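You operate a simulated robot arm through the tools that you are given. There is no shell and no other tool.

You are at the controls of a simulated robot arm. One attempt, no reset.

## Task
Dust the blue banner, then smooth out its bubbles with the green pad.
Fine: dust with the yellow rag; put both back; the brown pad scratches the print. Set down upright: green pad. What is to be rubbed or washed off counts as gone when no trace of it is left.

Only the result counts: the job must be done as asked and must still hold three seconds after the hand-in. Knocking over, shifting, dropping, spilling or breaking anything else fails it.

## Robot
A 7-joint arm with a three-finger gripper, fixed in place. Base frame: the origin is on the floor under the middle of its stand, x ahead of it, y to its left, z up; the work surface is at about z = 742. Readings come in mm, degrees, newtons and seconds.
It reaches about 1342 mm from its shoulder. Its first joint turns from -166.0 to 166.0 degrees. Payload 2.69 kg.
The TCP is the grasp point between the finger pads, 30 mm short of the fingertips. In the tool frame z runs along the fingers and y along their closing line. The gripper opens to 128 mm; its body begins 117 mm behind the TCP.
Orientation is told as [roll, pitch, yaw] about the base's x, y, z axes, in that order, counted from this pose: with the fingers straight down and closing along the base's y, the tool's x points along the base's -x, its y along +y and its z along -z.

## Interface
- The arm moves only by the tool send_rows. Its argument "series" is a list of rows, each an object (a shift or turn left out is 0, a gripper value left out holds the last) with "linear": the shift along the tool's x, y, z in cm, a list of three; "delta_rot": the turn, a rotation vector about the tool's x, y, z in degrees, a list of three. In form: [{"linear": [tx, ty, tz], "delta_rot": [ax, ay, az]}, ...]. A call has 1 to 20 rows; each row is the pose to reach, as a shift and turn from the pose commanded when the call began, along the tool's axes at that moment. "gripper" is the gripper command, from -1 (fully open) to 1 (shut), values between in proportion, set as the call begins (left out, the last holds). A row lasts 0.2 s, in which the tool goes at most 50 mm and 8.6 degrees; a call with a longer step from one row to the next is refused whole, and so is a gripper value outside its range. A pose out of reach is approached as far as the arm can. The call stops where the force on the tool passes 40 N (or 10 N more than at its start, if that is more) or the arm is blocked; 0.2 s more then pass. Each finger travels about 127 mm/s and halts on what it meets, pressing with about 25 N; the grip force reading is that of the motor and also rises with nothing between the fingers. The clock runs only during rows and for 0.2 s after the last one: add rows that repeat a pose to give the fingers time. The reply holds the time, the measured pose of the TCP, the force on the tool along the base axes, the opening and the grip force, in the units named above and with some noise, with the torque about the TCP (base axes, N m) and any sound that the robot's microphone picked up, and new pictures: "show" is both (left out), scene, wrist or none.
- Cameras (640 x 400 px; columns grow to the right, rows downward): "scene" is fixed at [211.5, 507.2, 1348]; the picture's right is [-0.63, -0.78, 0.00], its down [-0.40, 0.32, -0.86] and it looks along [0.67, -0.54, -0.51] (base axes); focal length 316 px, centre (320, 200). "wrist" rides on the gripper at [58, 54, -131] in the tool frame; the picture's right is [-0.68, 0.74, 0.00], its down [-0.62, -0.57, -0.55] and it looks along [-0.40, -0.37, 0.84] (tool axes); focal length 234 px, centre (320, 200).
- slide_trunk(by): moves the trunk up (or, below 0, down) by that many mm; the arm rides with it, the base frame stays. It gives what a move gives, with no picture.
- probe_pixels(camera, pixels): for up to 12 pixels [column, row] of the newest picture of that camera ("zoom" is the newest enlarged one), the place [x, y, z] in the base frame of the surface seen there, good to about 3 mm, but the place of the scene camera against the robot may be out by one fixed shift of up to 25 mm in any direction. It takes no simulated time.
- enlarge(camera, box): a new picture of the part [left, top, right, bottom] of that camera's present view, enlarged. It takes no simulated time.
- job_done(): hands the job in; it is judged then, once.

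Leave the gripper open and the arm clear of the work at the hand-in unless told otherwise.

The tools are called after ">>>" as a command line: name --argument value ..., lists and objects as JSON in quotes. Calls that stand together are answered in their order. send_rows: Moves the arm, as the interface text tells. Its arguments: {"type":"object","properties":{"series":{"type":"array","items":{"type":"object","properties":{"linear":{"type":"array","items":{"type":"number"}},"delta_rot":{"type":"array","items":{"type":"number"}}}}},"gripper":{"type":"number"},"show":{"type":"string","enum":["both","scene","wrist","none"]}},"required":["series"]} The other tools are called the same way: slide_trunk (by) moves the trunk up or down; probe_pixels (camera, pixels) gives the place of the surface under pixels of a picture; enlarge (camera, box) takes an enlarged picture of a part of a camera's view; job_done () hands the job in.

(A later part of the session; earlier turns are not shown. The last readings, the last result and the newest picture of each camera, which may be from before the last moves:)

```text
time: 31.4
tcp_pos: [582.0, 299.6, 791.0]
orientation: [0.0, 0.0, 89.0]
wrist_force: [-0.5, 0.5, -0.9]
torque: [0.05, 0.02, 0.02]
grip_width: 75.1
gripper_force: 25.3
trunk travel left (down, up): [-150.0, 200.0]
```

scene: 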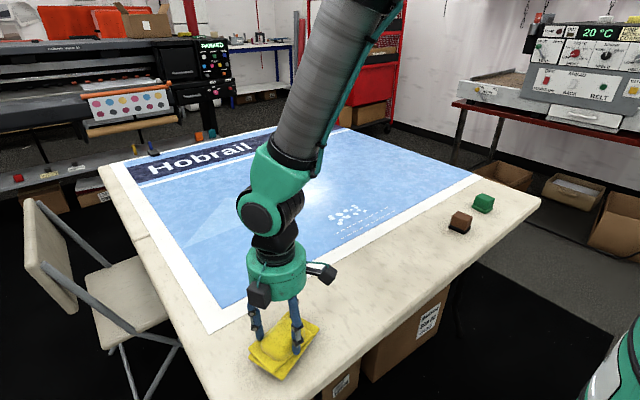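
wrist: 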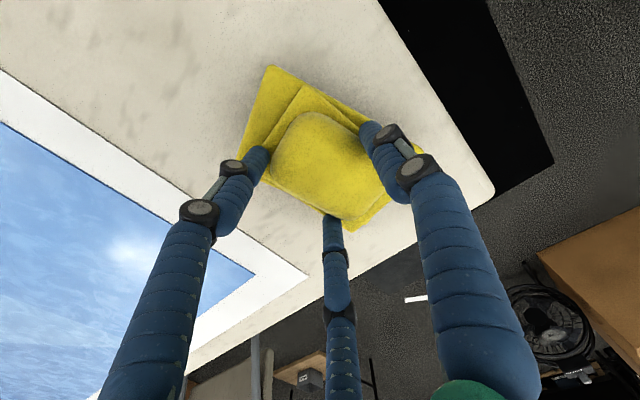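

>>> send_rows --series '[{"linear": [0, 0, 0.1]}, {"linear": [0, 0, 0.2]}, {"linear": [0, 0, 0.2]}]' --gripper 1 --show "none"

```text
time: 32.2
tcp_pos: [581.2, 298.1, 789.7]
orientation: [0.1, 0.0, 89.1]
wrist_force: [0.5, 0.0, -0.4]
torque: [-0.02, 0.0, 0.02]
grip_width: 74.8
gripper_force: 24.6
trunk travel left (down, up): [-150.0, 200.0]
```

>>> send_rows --series '[{"linear": [0, 0, 0.1]}, {"linear": [0, 0, 0.2]}, {"linear": [0, 0, 0.2]}]' --gripper 1 --show "none"

```text
time: 33.0
tcp_pos: [581.6, 299.1, 788.0]
orientation: [0.0, 0.1, 89.0]
wrist_force: [-1.8, -2.7, 14.4]
torque: [-0.01, 0.39, -0.02]
grip_width: 75.1
gripper_force: 24.8
trunk travel left (down, up): [-150.0, 200.0]
```

That's contact at 14 N. I'll ease up 1.5 mm, then open the fingers.

>>> send_rows --series '[{"linear": [0, 0, -0.15]}, {"linear": [0, 0, -0.15]}]' --gripper 1 --show "none"

>>> send_rows --series '[{"linear": [0, 0, 0]}, {"linear": [0, 0, 0]}, {"linear": [0, 0, 0]}, {"linear": [0, 0, 0]}, {"linear": [0, 0, 0]}]' --gripper -1

```text
time: 33.6
tcp_pos: [580.6, 300.0, 788.7]
orientation: [0.0, 0.0, 89.0]
wrist_force: [-0.3, -0.2, -0.2]
torque: [0.0, 0.01, -0.07]
grip_width: 74.9
gripper_force: 24.9
trunk travel left (down, up): [-150.0, 200.0]
```

```text
time: 34.8
tcp_pos: [581.4, 299.1, 789.0]
orientation: [0.0, 0.0, 89.0]
wrist_force: [-0.2, 0.4, 0.1]
torque: [-0.01, -0.07, -0.01]
grip_width: 128.0
gripper_force: 0.0
trunk travel left (down, up): [-150.0, 200.0]
```

scene: 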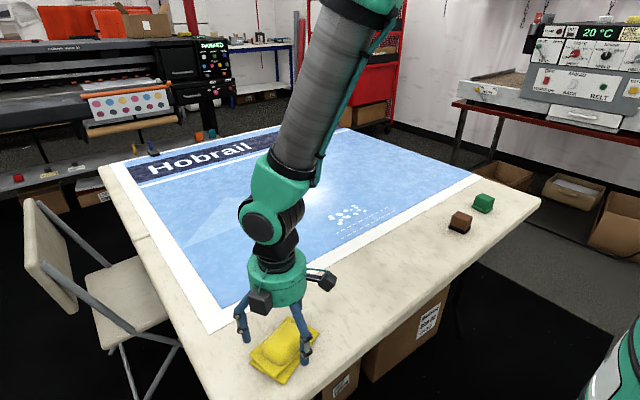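
wrist: 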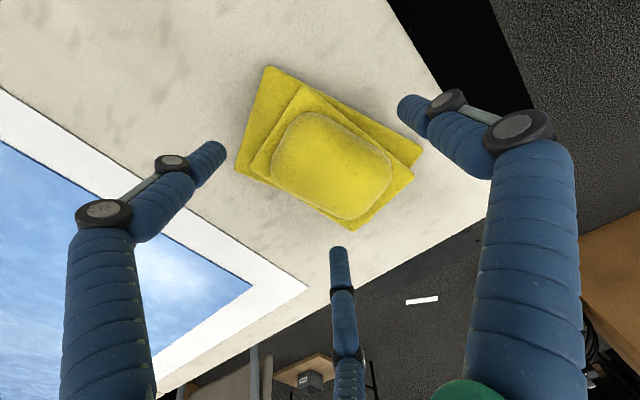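

The rag is released. I'll check where it lies against its original corners (558,224), (632,249), (600,366) and (521,344).

>>> probe_pixels --camera "wrist" --pixels '[[268, 69], [238, 172], [354, 229], [420, 153], [330, 165], [300, 88]]'

>>> send_rows --series '[{"linear": [0, 0, -1.5]}, {"linear": [0, 0, -4]}, {"linear": [0, 0, -8]}, {"linear": [0, 0, -12]}, {"linear": [0, 0, -12]}]' --gripper -1

```text
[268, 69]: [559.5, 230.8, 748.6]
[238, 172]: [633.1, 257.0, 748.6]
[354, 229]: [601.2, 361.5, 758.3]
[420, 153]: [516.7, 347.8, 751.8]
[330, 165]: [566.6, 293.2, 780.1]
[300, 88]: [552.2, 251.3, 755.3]
```

```text
time: 36.0
tcp_pos: [580.8, 299.5, 910.4]
orientation: [0.0, 0.0, 89.0]
wrist_force: [-0.5, -0.6, 0.3]
torque: [0.0, -0.07, 0.01]
grip_width: 127.7
gripper_force: 0.0
trunk travel left (down, up): [-150.0, 200.0]
```

scene: 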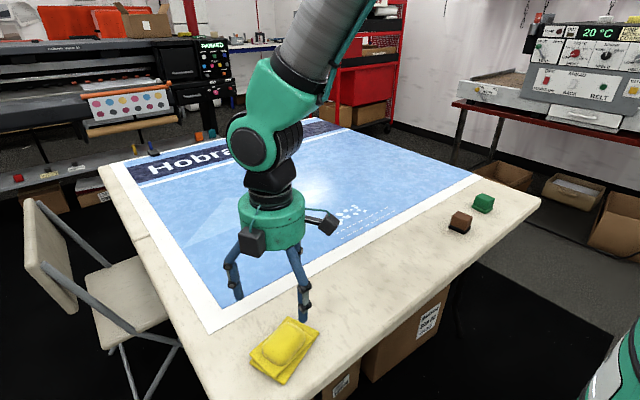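
wrist: 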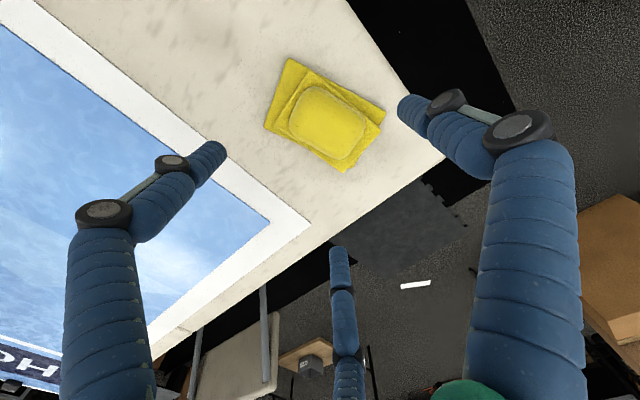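

The rag is back within several mm. I'll compare it with the first picture using the same enlarged box.

>>> enlarge --camera "scene" --box '[236, 300, 340, 365]'

```text
6.15 times, centred on (288, 332) of scene
```

zoom: 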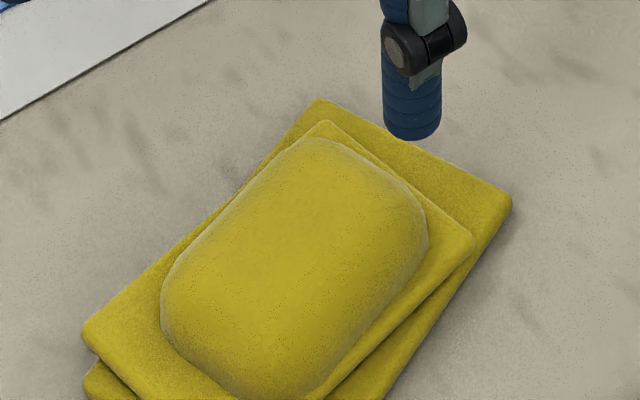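

It is displaced only about 6 mm, so the rag is home. Next I'll fly to above the green pad at about (590,−515), z ≈ 970, turning back to yaw 0 on the way.

>>> send_rows --series '[{"linear": [4.52, -0.13, -0.33], "delta_rot": [0, 0, 4.94]}, {"linear": [9.04, -0.26, -0.67], "delta_rot": [0, 0, 9.89]}, {"linear": [13.56, -0.39, -1.0], "delta_rot": [0, 0, 14.83]}, {"linear": [18.08, -0.52, -1.33], "delta_rot": [0, 0, 19.78]}, {"linear": [22.6, -0.64, -1.67], "delta_rot": [0, 0, 24.72]}, {"linear": [27.12, -0.77, -2.0], "delta_rot": [0, 0, 29.67]}, {"linear": [31.64, -0.9, -2.33], "delta_rot": [0, 0, 34.61]}, {"linear": [36.16, -1.03, -2.67], "delta_rot": [0, 0, 39.56]}, {"linear": [40.69, -1.16, -3.0], "delta_rot": [0, 0, 44.5]}, {"linear": [45.2, -1.29, -3.33], "delta_rot": [0, 0, 49.44]}, {"linear": [49.7, -1.42, -3.67], "delta_rot": [0, 0, 54.39]}, {"linear": [54.25, -1.55, -4.0], "delta_rot": [0, 0, 59.33]}, {"linear": [58.77, -1.68, -4.33], "delta_rot": [0, 0, 64.28]}, {"linear": [63.29, -1.8, -4.67], "delta_rot": [0, 0, 69.22]}, {"linear": [67.8, -1.93, -5.0], "delta_rot": [0, 0, 74.17]}, {"linear": [72.3, -2.06, -5.33], "delta_rot": [0, 0, 79.11]}, {"linear": [76.85, -2.19, -5.67], "delta_rot": [0, 0, 84.06]}, {"linear": [81.37, -2.32, -6.0], "delta_rot": [0, 0, 89]}, {"linear": [81.37, -2.32, -6.0], "delta_rot": [0, 0, 89]}]' --gripper -1

```text
time: 40.0
tcp_pos: [589.9, -514.6, 969.9]
orientation: [0.0, 0.1, -0.1]
wrist_force: [-0.2, -0.8, 0.0]
torque: [0.08, 0.02, -0.02]
grip_width: 128.3
gripper_force: 0.2
trunk travel left (down, up): [-150.0, 200.0]
```

scene: 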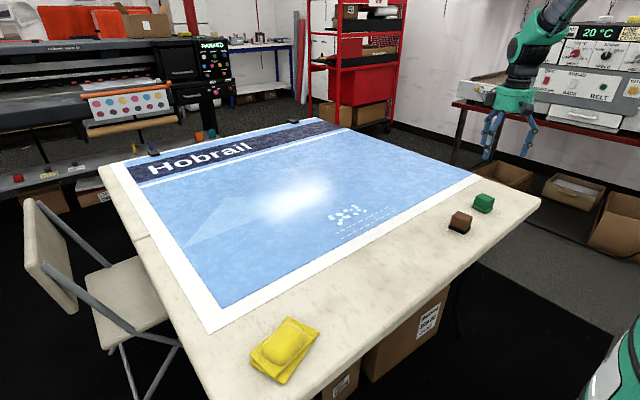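
wrist: 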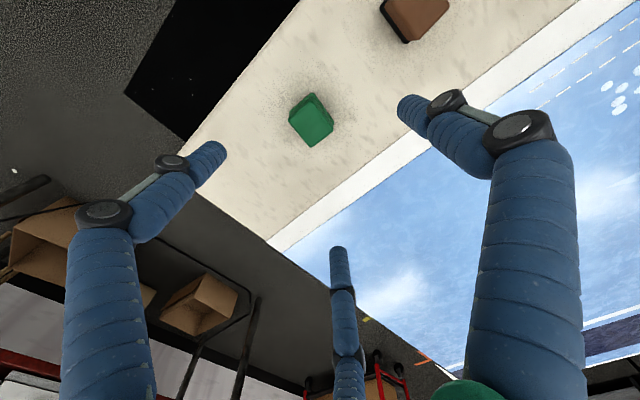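

The scene confirms the banner is clear of dust and the rag is in place. The green pad is at wrist (312,118), so I'll enlarge it and probe its shape.

>>> enlarge --camera "wrist" --box '[264, 75, 376, 165]'

>>> probe_pixels --camera "wrist" --pixels '[[293, 120], [303, 103], [331, 128], [312, 144], [313, 122], [322, 96], [335, 122], [291, 110], [415, 15], [400, 38]]'

>>> enlarge --camera "scene" --box '[460, 180, 508, 225]'

```text
4.44 times, centred on (320, 120) of wrist
```

zoom: 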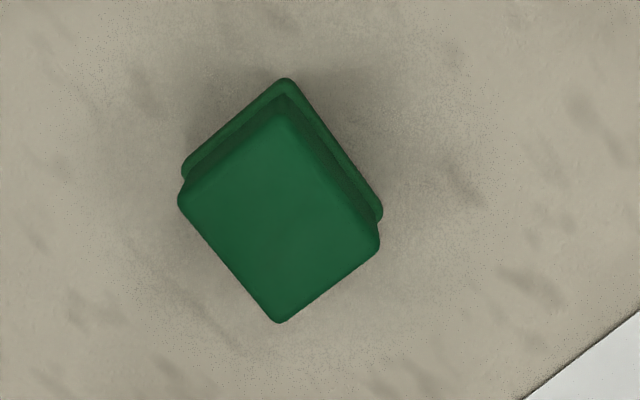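

```text
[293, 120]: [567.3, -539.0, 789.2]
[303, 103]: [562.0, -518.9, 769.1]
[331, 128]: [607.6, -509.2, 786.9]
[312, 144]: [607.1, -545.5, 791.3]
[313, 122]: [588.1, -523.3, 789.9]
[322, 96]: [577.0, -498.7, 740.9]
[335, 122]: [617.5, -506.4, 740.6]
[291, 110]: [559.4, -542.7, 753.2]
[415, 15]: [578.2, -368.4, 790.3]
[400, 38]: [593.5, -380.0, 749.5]
```

```text
8.89 times, centred on (484, 202) of scene
```

zoom: 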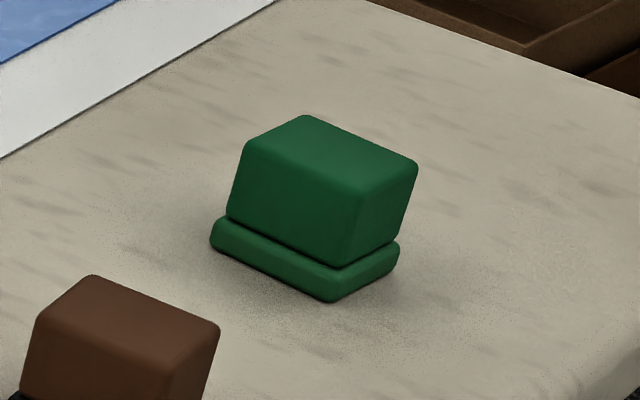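

>>> enlarge --camera "wrist" --box '[264, 75, 376, 165]'

>>> probe_pixels --camera "zoom" --pixels '[[186, 203], [280, 315], [372, 240], [282, 118], [230, 262], [325, 280], [235, 155], [330, 175], [280, 215], [187, 175], [286, 84], [378, 212]]'

>>> probe_pixels --camera "zoom" --pixels '[[270, 110], [300, 120], [290, 105], [355, 205], [210, 185], [265, 130], [200, 200], [280, 300], [355, 240], [280, 135]]'

```text
4.44 times, centred on (320, 120) of wrist
```

zoom: 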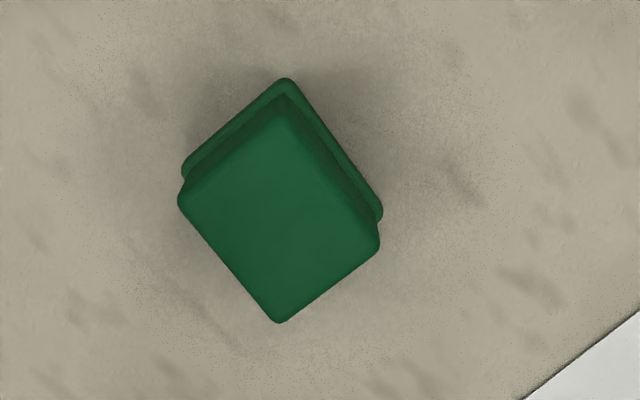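

```text
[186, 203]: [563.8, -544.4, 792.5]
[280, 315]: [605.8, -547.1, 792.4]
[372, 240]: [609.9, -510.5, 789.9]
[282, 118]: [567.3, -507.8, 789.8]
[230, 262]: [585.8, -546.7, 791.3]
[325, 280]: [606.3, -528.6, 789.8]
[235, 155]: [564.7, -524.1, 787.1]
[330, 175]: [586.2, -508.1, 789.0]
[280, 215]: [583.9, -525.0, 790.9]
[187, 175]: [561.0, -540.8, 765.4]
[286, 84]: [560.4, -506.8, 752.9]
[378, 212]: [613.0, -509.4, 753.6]
```

```text
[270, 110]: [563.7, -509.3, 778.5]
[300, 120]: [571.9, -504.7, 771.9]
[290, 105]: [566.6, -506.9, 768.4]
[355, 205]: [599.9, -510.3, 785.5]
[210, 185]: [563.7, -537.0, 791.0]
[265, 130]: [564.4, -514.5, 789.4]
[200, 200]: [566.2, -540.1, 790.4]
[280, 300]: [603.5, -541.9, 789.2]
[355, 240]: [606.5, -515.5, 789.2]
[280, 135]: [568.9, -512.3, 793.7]
```

The green pad's handle is about 47 × 41 mm, centred at (586.5, −527), turned about −4°, z 754–791, on a slightly wider foot. I'll centre with TCP at (586, −533) so the two rear jaws meet the corners, turn to yaw −4, and descend to z ≈ 830 to check.

>>> send_rows --series '[{"linear": [0.2, -0.9, 3.5], "delta_rot": [0, 0, 2]}, {"linear": [0.4, -1.8, 7.0], "delta_rot": [0, 0, 4]}, {"linear": [0.4, -1.8, 10.5], "delta_rot": [0, 0, 4]}, {"linear": [0.4, -1.8, 14.0], "delta_rot": [0, 0, 4]}, {"linear": [0.4, -1.8, 14.0], "delta_rot": [0, 0, 4]}]' --gripper -1

```text
time: 41.2
tcp_pos: [585.9, -532.4, 827.4]
orientation: [0.0, 0.0, -3.9]
wrist_force: [1.0, -0.2, -0.1]
torque: [0.04, 0.02, -0.04]
grip_width: 128.0
gripper_force: 0.0
trunk travel left (down, up): [-150.0, 200.0]
```

scene: 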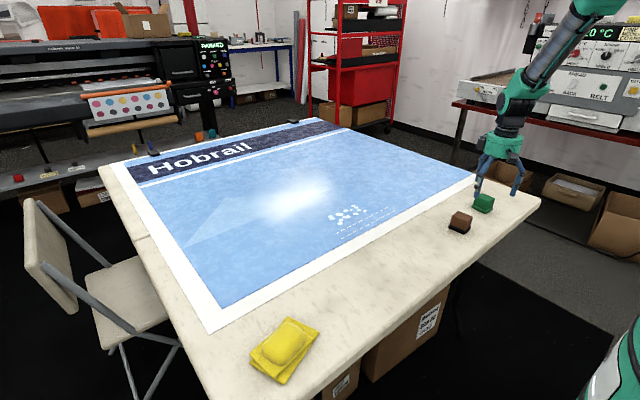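
wrist: 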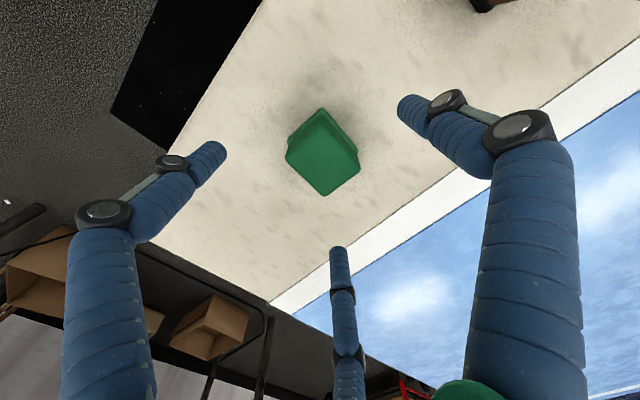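

I'll take a refined measure of the handle from this close pose.

>>> enlarge --camera "wrist" --box '[264, 95, 384, 210]'

>>> probe_pixels --camera "wrist" --pixels '[[288, 153], [323, 193], [357, 168], [322, 118], [305, 173], [341, 182], [345, 150], [303, 135], [322, 155], [290, 138]]'

```text
3.48 times, centred on (324, 152) of wrist
```

zoom: 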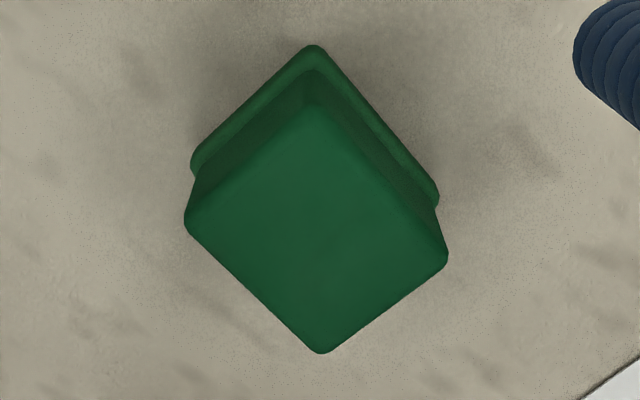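

```text
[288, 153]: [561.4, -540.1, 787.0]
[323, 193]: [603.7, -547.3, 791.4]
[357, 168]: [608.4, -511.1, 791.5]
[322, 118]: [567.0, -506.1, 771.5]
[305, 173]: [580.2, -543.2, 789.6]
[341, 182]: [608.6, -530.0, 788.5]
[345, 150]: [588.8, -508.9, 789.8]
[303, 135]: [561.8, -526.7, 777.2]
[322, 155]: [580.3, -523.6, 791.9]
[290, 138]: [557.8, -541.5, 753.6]
```

The handle is confirmed centred near (585, −527). I'll descend about 38 mm to TCP z ≈ 790.

>>> send_rows --series '[{"linear": [0, 0, 1.5]}, {"linear": [0, 0, 3.0]}, {"linear": [0, 0, 3.8]}, {"linear": [0, 0, 3.8]}]' --gripper -1 --show "wrist"

```text
time: 42.2
tcp_pos: [585.8, -532.4, 790.1]
orientation: [0.0, 0.0, -4.0]
wrist_force: [0.9, -0.1, -0.9]
torque: [-0.01, 0.0, 0.01]
grip_width: 127.9
gripper_force: 0.0
trunk travel left (down, up): [-150.0, 200.0]
```

wrist: 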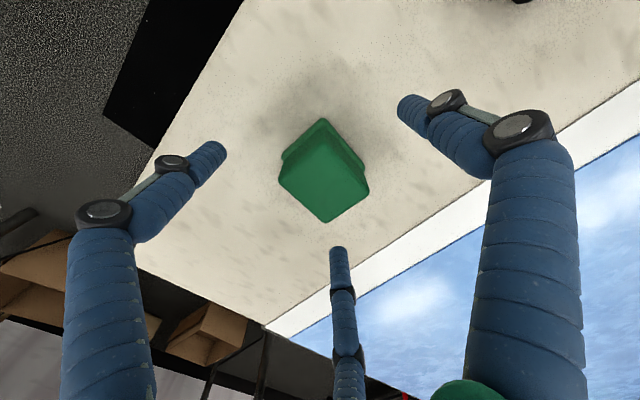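

The TCP is at 790 with no contact. Closing on the handle now.

>>> send_rows --series '[{"linear": [0, 0, 0]}, {"linear": [0, 0, 0]}, {"linear": [0, 0, 0]}, {"linear": [0, 0, 0]}, {"linear": [0, 0, 0]}, {"linear": [0, 0, 0]}]' --gripper 1

```text
time: 43.6
tcp_pos: [586.4, -531.7, 790.7]
orientation: [-0.1, 0.0, -4.0]
wrist_force: [-0.2, -0.8, 0.9]
torque: [-0.02, 0.0, -0.01]
grip_width: 57.8
gripper_force: 24.6
trunk travel left (down, up): [-150.0, 200.0]
```

scene: 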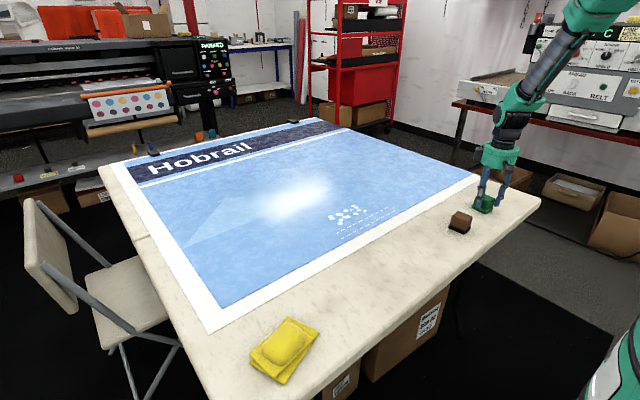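
wrist: 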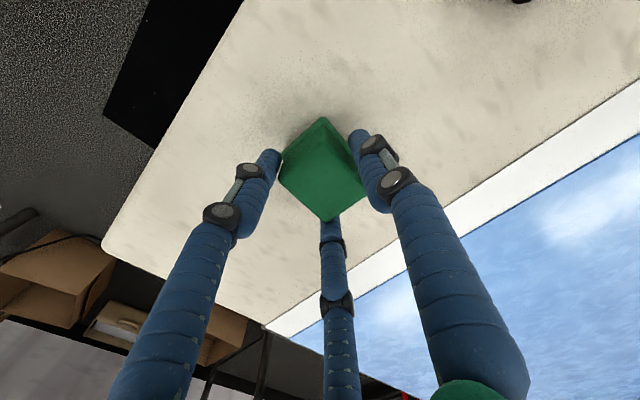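

It's gripped at 57.8 mm and 24.6 N. I'll lift 90 mm straight up and check.

>>> send_rows --series '[{"linear": [0, 0, -0.5]}, {"linear": [0, 0, -1.5]}, {"linear": [0, 0, -3.5]}, {"linear": [0, 0, -6.5]}, {"linear": [0, 0, -9.0]}, {"linear": [0, 0, -9.0]}]' --gripper 1

>>> enlarge --camera "scene" --box '[440, 130, 550, 220]'

```text
time: 45.0
tcp_pos: [585.4, -533.1, 880.0]
orientation: [0.0, 0.0, -3.9]
wrist_force: [-0.4, 0.2, -1.0]
torque: [-0.04, -0.03, 0.0]
grip_width: 57.9
gripper_force: 24.9
trunk travel left (down, up): [-150.0, 200.0]
```

scene: 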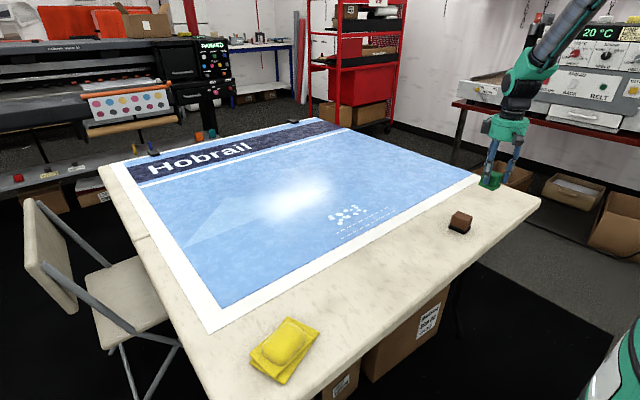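
wrist: 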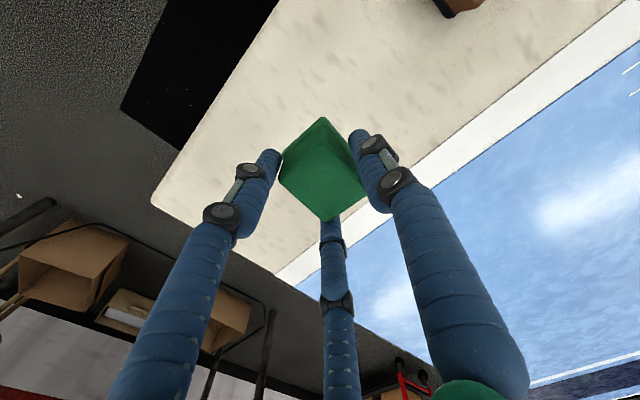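

```text
4.44 times, centred on (495, 175) of scene
```

zoom: 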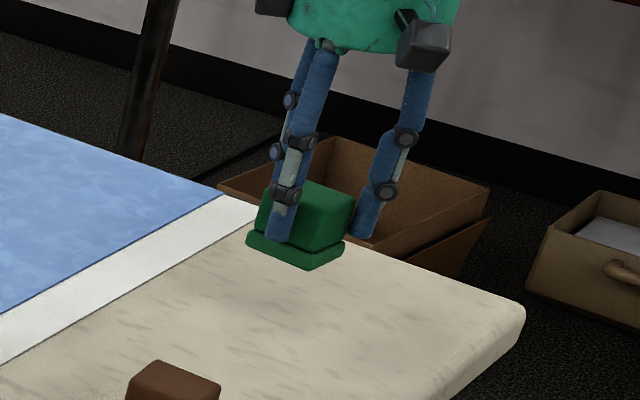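

The pad is held level. I'll carry it toward the bubbles, stopping at about (720,−300, 900), so the wrist camera can map every bubble.

>>> send_rows --series '[{"linear": [-1.97, 4.03, -1]}, {"linear": [-3.95, 8.06, -2]}, {"linear": [-5.92, 12.1, -2]}, {"linear": [-7.89, 16.13, -2]}, {"linear": [-9.87, 20.16, -2]}, {"linear": [-11.84, 24.19, -2]}, {"linear": [-11.84, 24.19, -2]}]' --gripper 1

```text
time: 46.6
tcp_pos: [722.1, -298.9, 900.1]
orientation: [0.0, 0.0, -4.1]
wrist_force: [-0.4, 1.0, -1.1]
torque: [-0.07, 0.01, -0.01]
grip_width: 58.0
gripper_force: 24.7
trunk travel left (down, up): [-150.0, 200.0]
```

scene: 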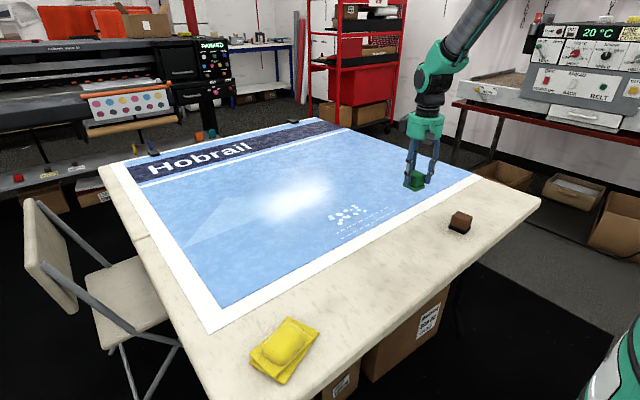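
wrist: 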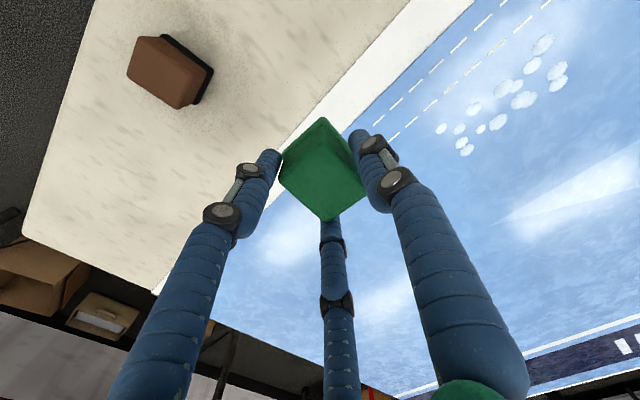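

All bubbles are visible at the upper right of the wrist view. I'll enlarge and probe them one by one.

>>> enlarge --camera "wrist" --box '[420, 20, 590, 170]'

>>> enlarge --camera "scene" --box '[315, 195, 385, 240]'

>>> probe_pixels --camera "wrist" --pixels '[[441, 129], [459, 129], [461, 143], [467, 150], [480, 129], [498, 122], [473, 109], [501, 89], [514, 86], [524, 99], [532, 65], [543, 44]]'

>>> probe_pixels --camera "wrist" --pixels '[[557, 70], [557, 84], [548, 35], [562, 70], [436, 129], [467, 157], [560, 88]]'

```text
2.67 times, centred on (505, 95) of wrist
```

zoom: 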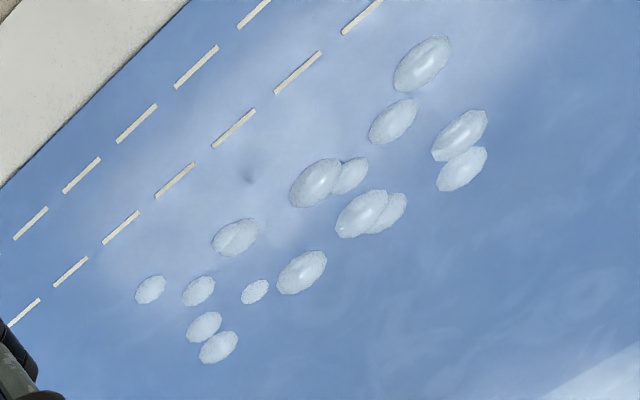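

```text
8.89 times, centred on (350, 218) of scene
```

zoom: 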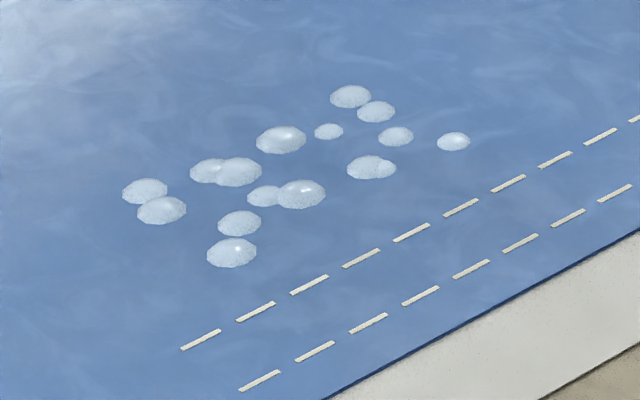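

```text
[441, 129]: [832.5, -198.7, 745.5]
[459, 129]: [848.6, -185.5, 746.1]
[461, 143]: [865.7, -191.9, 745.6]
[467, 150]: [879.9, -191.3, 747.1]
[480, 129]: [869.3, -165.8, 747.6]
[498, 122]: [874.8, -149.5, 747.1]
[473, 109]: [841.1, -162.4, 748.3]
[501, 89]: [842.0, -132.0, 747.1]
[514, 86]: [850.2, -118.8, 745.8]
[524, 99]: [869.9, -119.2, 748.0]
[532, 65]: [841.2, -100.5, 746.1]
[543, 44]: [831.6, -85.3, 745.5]
```

```text
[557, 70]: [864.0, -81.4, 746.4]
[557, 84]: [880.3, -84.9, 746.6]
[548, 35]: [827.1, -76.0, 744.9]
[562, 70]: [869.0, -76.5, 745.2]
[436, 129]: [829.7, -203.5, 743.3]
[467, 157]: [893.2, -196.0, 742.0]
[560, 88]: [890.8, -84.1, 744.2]
```

There are fifteen-odd bubbles between x 826–890 and y −204 to −74, about 4 mm high. I'll bring the pad to a clear spot just before them (TCP ≈ (835,−241)) and hover at z ≈ 802.

>>> send_rows --series '[{"linear": [-3.62, 2.19, 0]}, {"linear": [-7.25, 4.38, 0]}, {"linear": [-10.87, 6.57, 0]}, {"linear": [-10.87, 6.57, 4]}, {"linear": [-10.87, 6.57, 8]}, {"linear": [-10.87, 6.57, 9.8]}, {"linear": [-10.87, 6.57, 9.8]}]' --gripper 1

```text
time: 48.2
tcp_pos: [836.4, -242.2, 803.4]
orientation: [-0.1, 0.1, -4.0]
wrist_force: [-0.2, 0.0, -0.4]
torque: [0.01, 0.01, -0.02]
grip_width: 58.0
gripper_force: 25.3
trunk travel left (down, up): [-150.0, 200.0]
```

scene: 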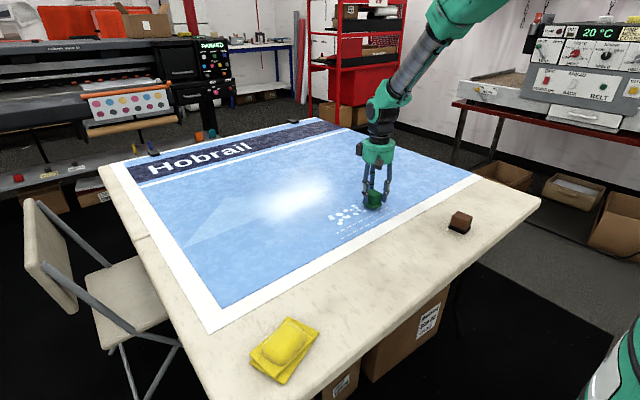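
wrist: 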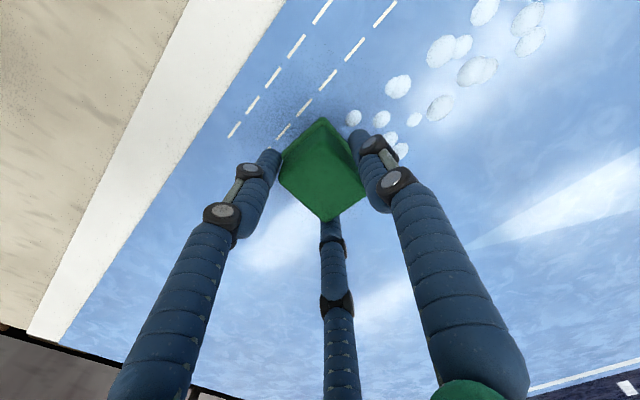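

I'll lower in small steps to find contact, beginning at TCP ≈ 792.5.

>>> send_rows --series '[{"linear": [0, 0, 0.5]}, {"linear": [0, 0, 0.9]}, {"linear": [0, 0, 1.0]}, {"linear": [0, 0, 1.0]}]' --gripper 1 --show "none"

```text
time: 49.2
tcp_pos: [835.2, -240.9, 794.0]
orientation: [-0.1, -0.1, -4.0]
wrist_force: [-0.6, 2.4, 5.4]
torque: [0.17, 0.01, -0.02]
grip_width: 57.8
gripper_force: 24.7
trunk travel left (down, up): [-150.0, 200.0]
```

Contact at 5.4 N. I'll press about 0.5 mm more and make the first slow stroke in +y along x ≈ 835.

>>> send_rows --series '[{"linear": [0, 0, 0.05]}, {"linear": [0.087, 1.247, 0.05]}, {"linear": [0.175, 2.494, 0.05]}, {"linear": [0.262, 3.741, 0.05]}, {"linear": [0.349, 4.988, 0.05]}, {"linear": [0.436, 6.235, 0.05]}, {"linear": [0.524, 7.482, 0.05]}, {"linear": [0.611, 8.729, 0.05]}, {"linear": [0.698, 9.976, 0.05]}, {"linear": [0.785, 11.22, 0.05]}, {"linear": [0.873, 12.47, 0.05]}, {"linear": [0.96, 13.72, 0.05]}, {"linear": [1.047, 14.96, 0.05]}, {"linear": [1.135, 16.21, 0.05]}, {"linear": [1.222, 17.46, 0.05]}, {"linear": [1.222, 17.46, 0.05]}]' --gripper 1

```text
time: 52.6
tcp_pos: [835.6, -66.3, 792.5]
orientation: [0.0, -0.1, -4.0]
wrist_force: [1.3, -2.7, 23.2]
torque: [-0.41, -0.06, -0.02]
grip_width: 57.8
gripper_force: 24.8
trunk travel left (down, up): [-150.0, 200.0]
```

scene: 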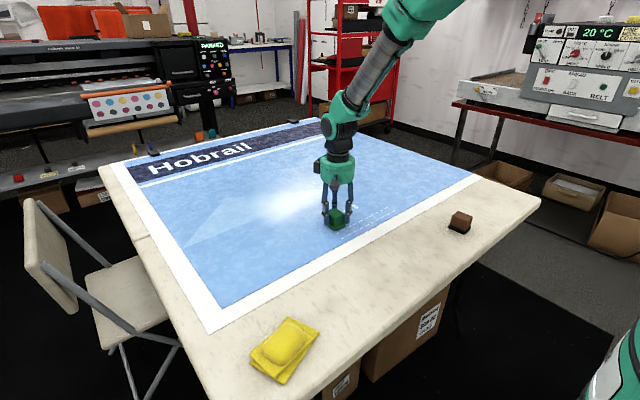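
wrist: 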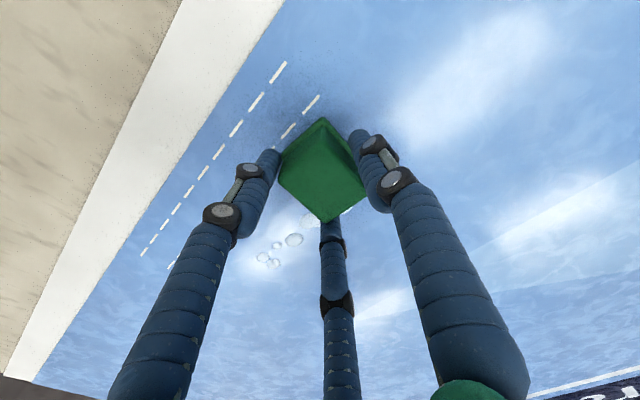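

The bubbles under the first stroke are gone. The force is 23 N, so I'll ease up 1 mm, shift to x ≈ 862 and stroke back in −y.

>>> send_rows --series '[{"linear": [0, 0, -0.1]}, {"linear": [-1.297, 0.091, -0.1]}, {"linear": [-2.694, 0.188, -0.1]}, {"linear": [-2.781, -1.059, -0.1]}, {"linear": [-2.868, -2.306, -0.1]}, {"linear": [-2.956, -3.553, -0.1]}, {"linear": [-3.043, -4.8, -0.1]}, {"linear": [-3.13, -6.047, -0.1]}, {"linear": [-3.218, -7.294, -0.1]}, {"linear": [-3.305, -8.541, -0.1]}, {"linear": [-3.392, -9.788, -0.1]}, {"linear": [-3.479, -11.035, -0.1]}, {"linear": [-3.567, -12.28, -0.1]}, {"linear": [-3.654, -13.53, -0.1]}, {"linear": [-3.741, -14.78, -0.1]}, {"linear": [-3.829, -16.02, -0.1]}, {"linear": [-3.916, -17.27, -0.1]}]' --gripper 1

```text
time: 56.2
tcp_pos: [861.4, -242.0, 793.8]
orientation: [0.0, 0.0, -4.0]
wrist_force: [-0.3, 0.9, -1.0]
torque: [0.03, -0.02, -0.01]
grip_width: 57.9
gripper_force: 25.0
trunk travel left (down, up): [-150.0, 200.0]
```

scene: 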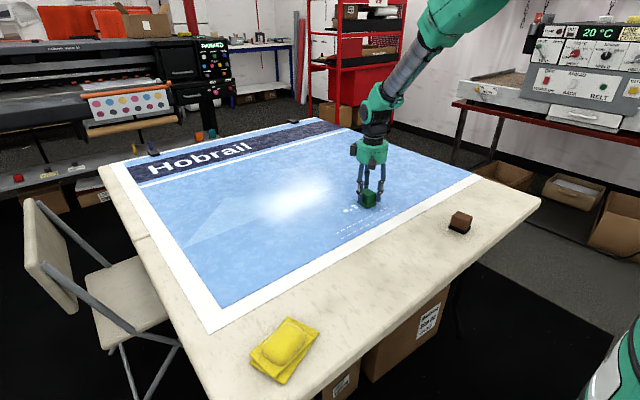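
wrist: 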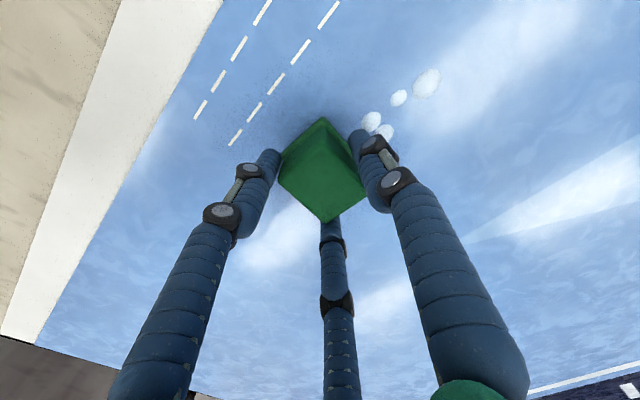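

Four bubbles remain, at wrist (371,122), (385,130), (399,98) and (426,83). The pad lost contact near the end of that stroke, so I'll lower 1.5 mm and read the force.

>>> send_rows --series '[{"linear": [0, 0, 0.08]}, {"linear": [0, 0, 0.15]}, {"linear": [0, 0, 0.15]}]' --gripper 1 --show "none"

>>> probe_pixels --camera "wrist" --pixels '[[371, 122], [385, 130], [399, 98], [426, 83]]'

```text
time: 57.0
tcp_pos: [862.6, -242.6, 792.0]
orientation: [0.1, -0.1, -4.0]
wrist_force: [-2.3, 0.0, 9.4]
torque: [-0.14, 0.16, -0.04]
grip_width: 57.5
gripper_force: 25.3
trunk travel left (down, up): [-150.0, 200.0]
```

```text
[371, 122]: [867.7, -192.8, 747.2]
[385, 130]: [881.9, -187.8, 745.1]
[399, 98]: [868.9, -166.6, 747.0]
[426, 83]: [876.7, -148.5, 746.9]
```

Contact at 9.4 N. I'll shift to x ≈ 876 and stroke +y over the remaining bubbles.

>>> send_rows --series '[{"linear": [-0.7, 0.05, 0.02]}, {"linear": [-1.397, 0.098, 0.02]}, {"linear": [-1.31, 1.345, 0.02]}, {"linear": [-1.222, 2.592, 0.02]}, {"linear": [-1.135, 3.839, 0.02]}, {"linear": [-1.048, 5.086, 0.02]}, {"linear": [-0.961, 6.333, 0.02]}, {"linear": [-0.873, 7.58, 0.02]}, {"linear": [-0.786, 8.827, 0.02]}, {"linear": [-0.699, 10.07, 0.02]}, {"linear": [-0.612, 11.32, 0.02]}, {"linear": [-0.524, 12.57, 0.02]}, {"linear": [-0.437, 13.82, 0.02]}, {"linear": [-0.35, 15.06, 0.02]}, {"linear": [-0.263, 16.31, 0.02]}, {"linear": [-0.175, 17.56, 0.02]}, {"linear": [-0.175, 17.56, 0.02]}]' --gripper 1

```text
time: 60.6
tcp_pos: [875.9, -66.4, 792.0]
orientation: [-0.1, 0.0, -4.1]
wrist_force: [0.6, -0.1, 12.9]
torque: [-0.21, -0.05, 0.01]
grip_width: 57.8
gripper_force: 24.6
trunk travel left (down, up): [-150.0, 200.0]
```

scene: 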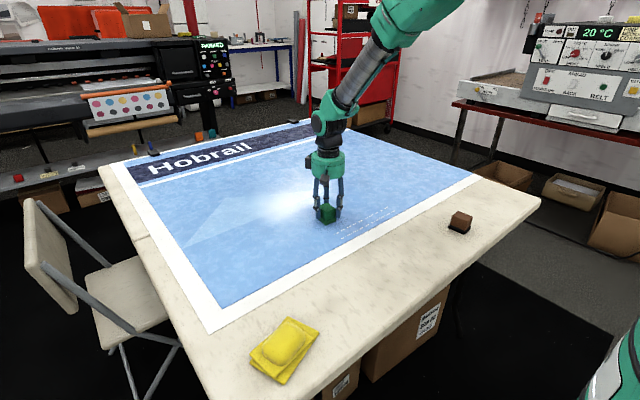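
wrist: 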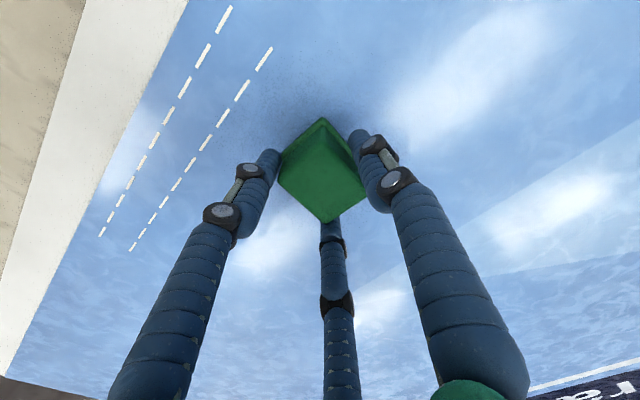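

The bubbles look gone. I'll check with enlarged pictures.

>>> enlarge --camera "scene" --box '[310, 185, 400, 245]'

>>> enlarge --camera "wrist" --box '[150, 120, 350, 300]'

```text
6.67 times, centred on (355, 215) of scene
```

zoom: 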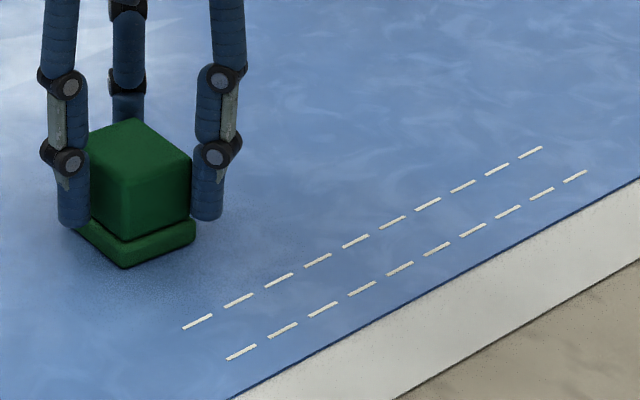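

```text
2.22 times, centred on (250, 210) of wrist
```

zoom: 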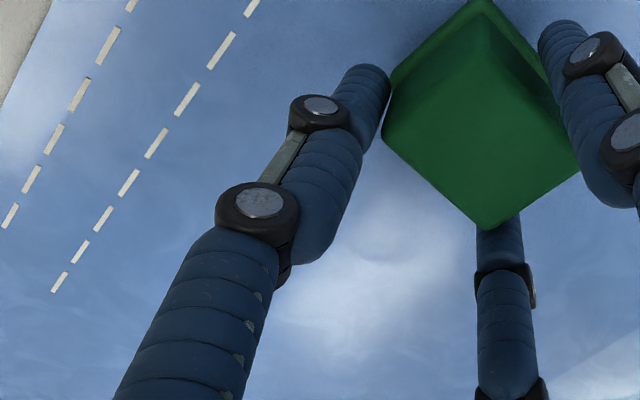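

Everything visible looks flat. To be safe I'll make another pass, back along x ≈ 870 and forth along x ≈ 850, at the same light pressure.

>>> send_rows --series '[{"linear": [0.6, -0.04, 0]}, {"linear": [0.425, -2.536, 0]}, {"linear": [0.251, -5.03, 0]}, {"linear": [0.077, -7.52, 0]}, {"linear": [-0.098, -10.02, 0]}, {"linear": [-0.272, -12.51, 0]}, {"linear": [-0.447, -15.01, 0]}, {"linear": [-0.62, -17.5, 0]}, {"linear": [0.5, -17.6, 0]}, {"linear": [1.372, -17.64, 0]}, {"linear": [1.547, -15.15, 0]}, {"linear": [1.721, -12.65, 0]}, {"linear": [1.896, -10.16, 0]}, {"linear": [2.07, -7.66, 0]}, {"linear": [2.245, -5.17, 0]}, {"linear": [2.42, -2.68, 0]}, {"linear": [2.594, -0.18, 0]}, {"linear": [2.594, -0.18, 0]}]' --gripper 1 --show "none"

```text
time: 64.4
tcp_pos: [851.1, -66.8, 792.2]
orientation: [-0.1, 0.0, -3.9]
wrist_force: [0.2, 3.4, 8.1]
torque: [0.03, -0.02, -0.01]
grip_width: 57.7
gripper_force: 24.9
trunk travel left (down, up): [-150.0, 200.0]
```

I'll lift and move back to the viewing pose at (720,−300, 900) to inspect.

>>> send_rows --series '[{"linear": [0, 0, -1.5]}, {"linear": [0, 0, -4]}, {"linear": [1.89, -4.04, -6]}, {"linear": [3.78, -8.08, -8]}, {"linear": [5.67, -12.12, -10]}, {"linear": [7.56, -16.17, -10.8]}, {"linear": [9.45, -20.2, -10.8]}, {"linear": [11.34, -24.25, -10.8]}, {"linear": [11.34, -24.25, -10.8]}]' --gripper 1

>>> enlarge --camera "wrist" --box '[400, 0, 640, 190]'

>>> enlarge --camera "scene" --box '[310, 185, 400, 245]'

```text
time: 66.4
tcp_pos: [720.1, -301.7, 900.8]
orientation: [0.0, 0.0, -3.9]
wrist_force: [-0.4, -0.9, -0.3]
torque: [0.03, -0.05, -0.03]
grip_width: 58.1
gripper_force: 25.2
trunk travel left (down, up): [-150.0, 200.0]
```

scene: 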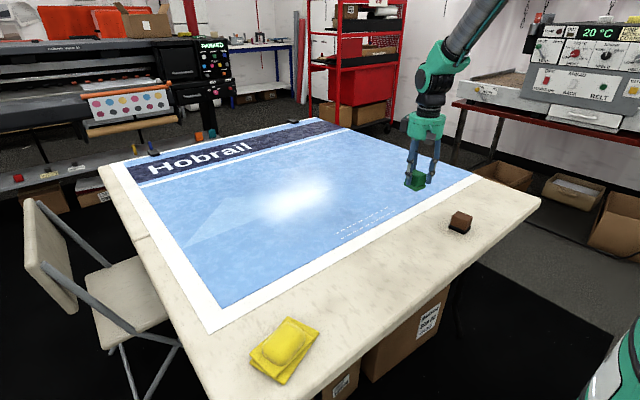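
wrist: 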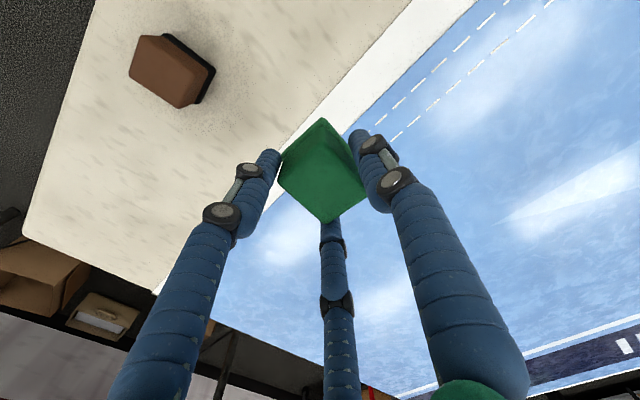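

```text
2.11 times, centred on (520, 95) of wrist
```

zoom: 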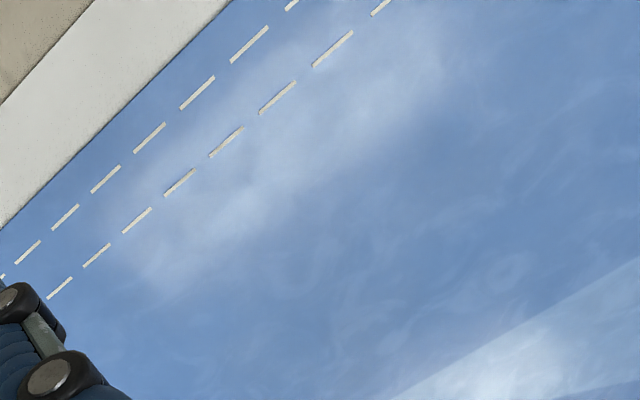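

```text
6.67 times, centred on (355, 215) of scene
```

zoom: 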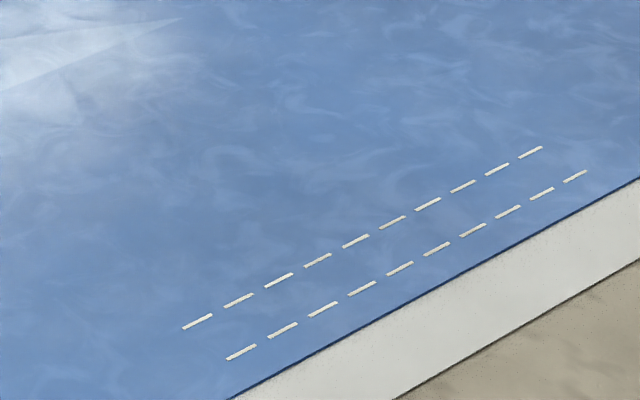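

The bubbles appear gone, but I see a faint mark near scene (355,206), close to where the farthest bubble was. I'll zoom in harder.

>>> enlarge --camera "scene" --box '[335, 193, 375, 218]'

>>> enlarge --camera "wrist" --box '[430, 90, 510, 170]'

>>> enlarge --camera "wrist" --box '[490, 20, 590, 120]'

```text
16.00 times, centred on (355, 206) of scene
```

zoom: 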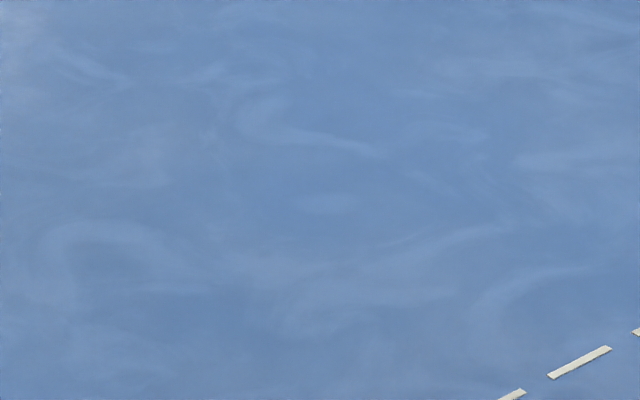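

```text
5.00 times, centred on (470, 130) of wrist
```

zoom: 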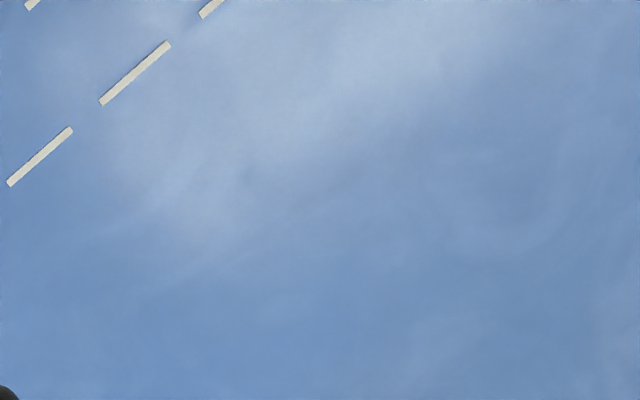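

```text
4.00 times, centred on (540, 70) of wrist
```

zoom: 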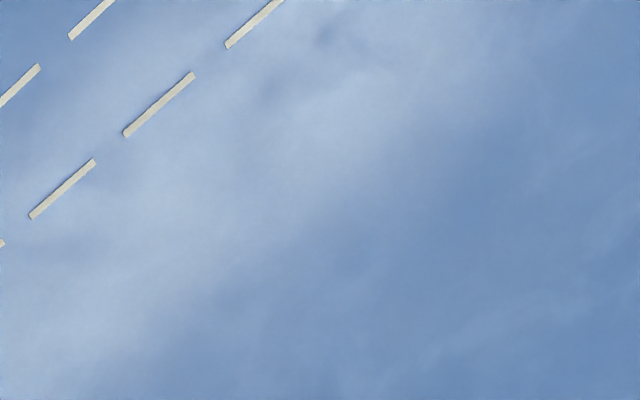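

A very faint oval shows at scene (355.6,206), near the former farthest bubble. It may be print texture, but I'll rub that spot again to be sure. I'll go to TCP (888,−241) and hover at z ≈ 797.

>>> send_rows --series '[{"linear": [-4.07, 1.78, 0]}, {"linear": [-8.15, 3.56, 0]}, {"linear": [-12.22, 5.33, 0]}, {"linear": [-16.29, 7.11, 0]}, {"linear": [-16.29, 7.11, 4]}, {"linear": [-16.29, 7.11, 8]}, {"linear": [-16.29, 7.11, 10.3]}, {"linear": [-16.29, 7.11, 10.3]}]' --gripper 1 --show "none"

>>> send_rows --series '[{"linear": [0, 0, 0.3]}, {"linear": [0, 0, 0.5]}, {"linear": [0, 0, 0.5]}]' --gripper 1 --show "none"

```text
time: 68.2
tcp_pos: [888.1, -241.6, 794.7]
orientation: [0.0, 0.0, -4.0]
wrist_force: [0.2, -0.5, -0.7]
torque: [0.0, 0.03, 0.03]
grip_width: 58.5
gripper_force: 24.8
trunk travel left (down, up): [-150.0, 200.0]
```

```text
time: 69.0
tcp_pos: [888.3, -241.8, 791.4]
orientation: [0.0, 0.0, -4.0]
wrist_force: [-3.2, 1.7, 6.0]
torque: [-0.02, -0.08, 0.04]
grip_width: 58.3
gripper_force: 25.1
trunk travel left (down, up): [-150.0, 200.0]
```

Contact at 6 N. I'll stroke +y along x ≈ 888 and back along x ≈ 878.

>>> send_rows --series '[{"linear": [0, 0, 0.05]}, {"linear": [0.087, 1.247, 0.05]}, {"linear": [0.175, 2.494, 0.05]}, {"linear": [0.262, 3.741, 0.05]}, {"linear": [0.349, 4.988, 0.05]}, {"linear": [0.524, 7.482, 0.05]}, {"linear": [0.698, 9.976, 0.05]}, {"linear": [0.873, 12.47, 0.05]}, {"linear": [1.047, 14.96, 0.05]}, {"linear": [1.222, 17.46, 0.05]}, {"linear": [2.2, 17.4, 0.05]}, {"linear": [2.05, 14.9, 0.05]}, {"linear": [1.87, 12.4, 0.05]}, {"linear": [1.7, 9.9, 0.05]}, {"linear": [1.52, 7.4, 0.05]}, {"linear": [1.35, 4.9, 0.05]}, {"linear": [1.26, 3.67, 0.05]}, {"linear": [1.17, 2.42, 0.05]}, {"linear": [1.09, 1.18, 0.05]}, {"linear": [1.0, -0.07, 0.05]}]' --gripper 1 --show "none"

```text
time: 73.2
tcp_pos: [876.7, -242.5, 792.7]
orientation: [0.0, 0.0, -4.1]
wrist_force: [0.2, 2.4, 10.6]
torque: [-0.18, -0.03, -0.04]
grip_width: 58.0
gripper_force: 25.0
trunk travel left (down, up): [-150.0, 200.0]
```

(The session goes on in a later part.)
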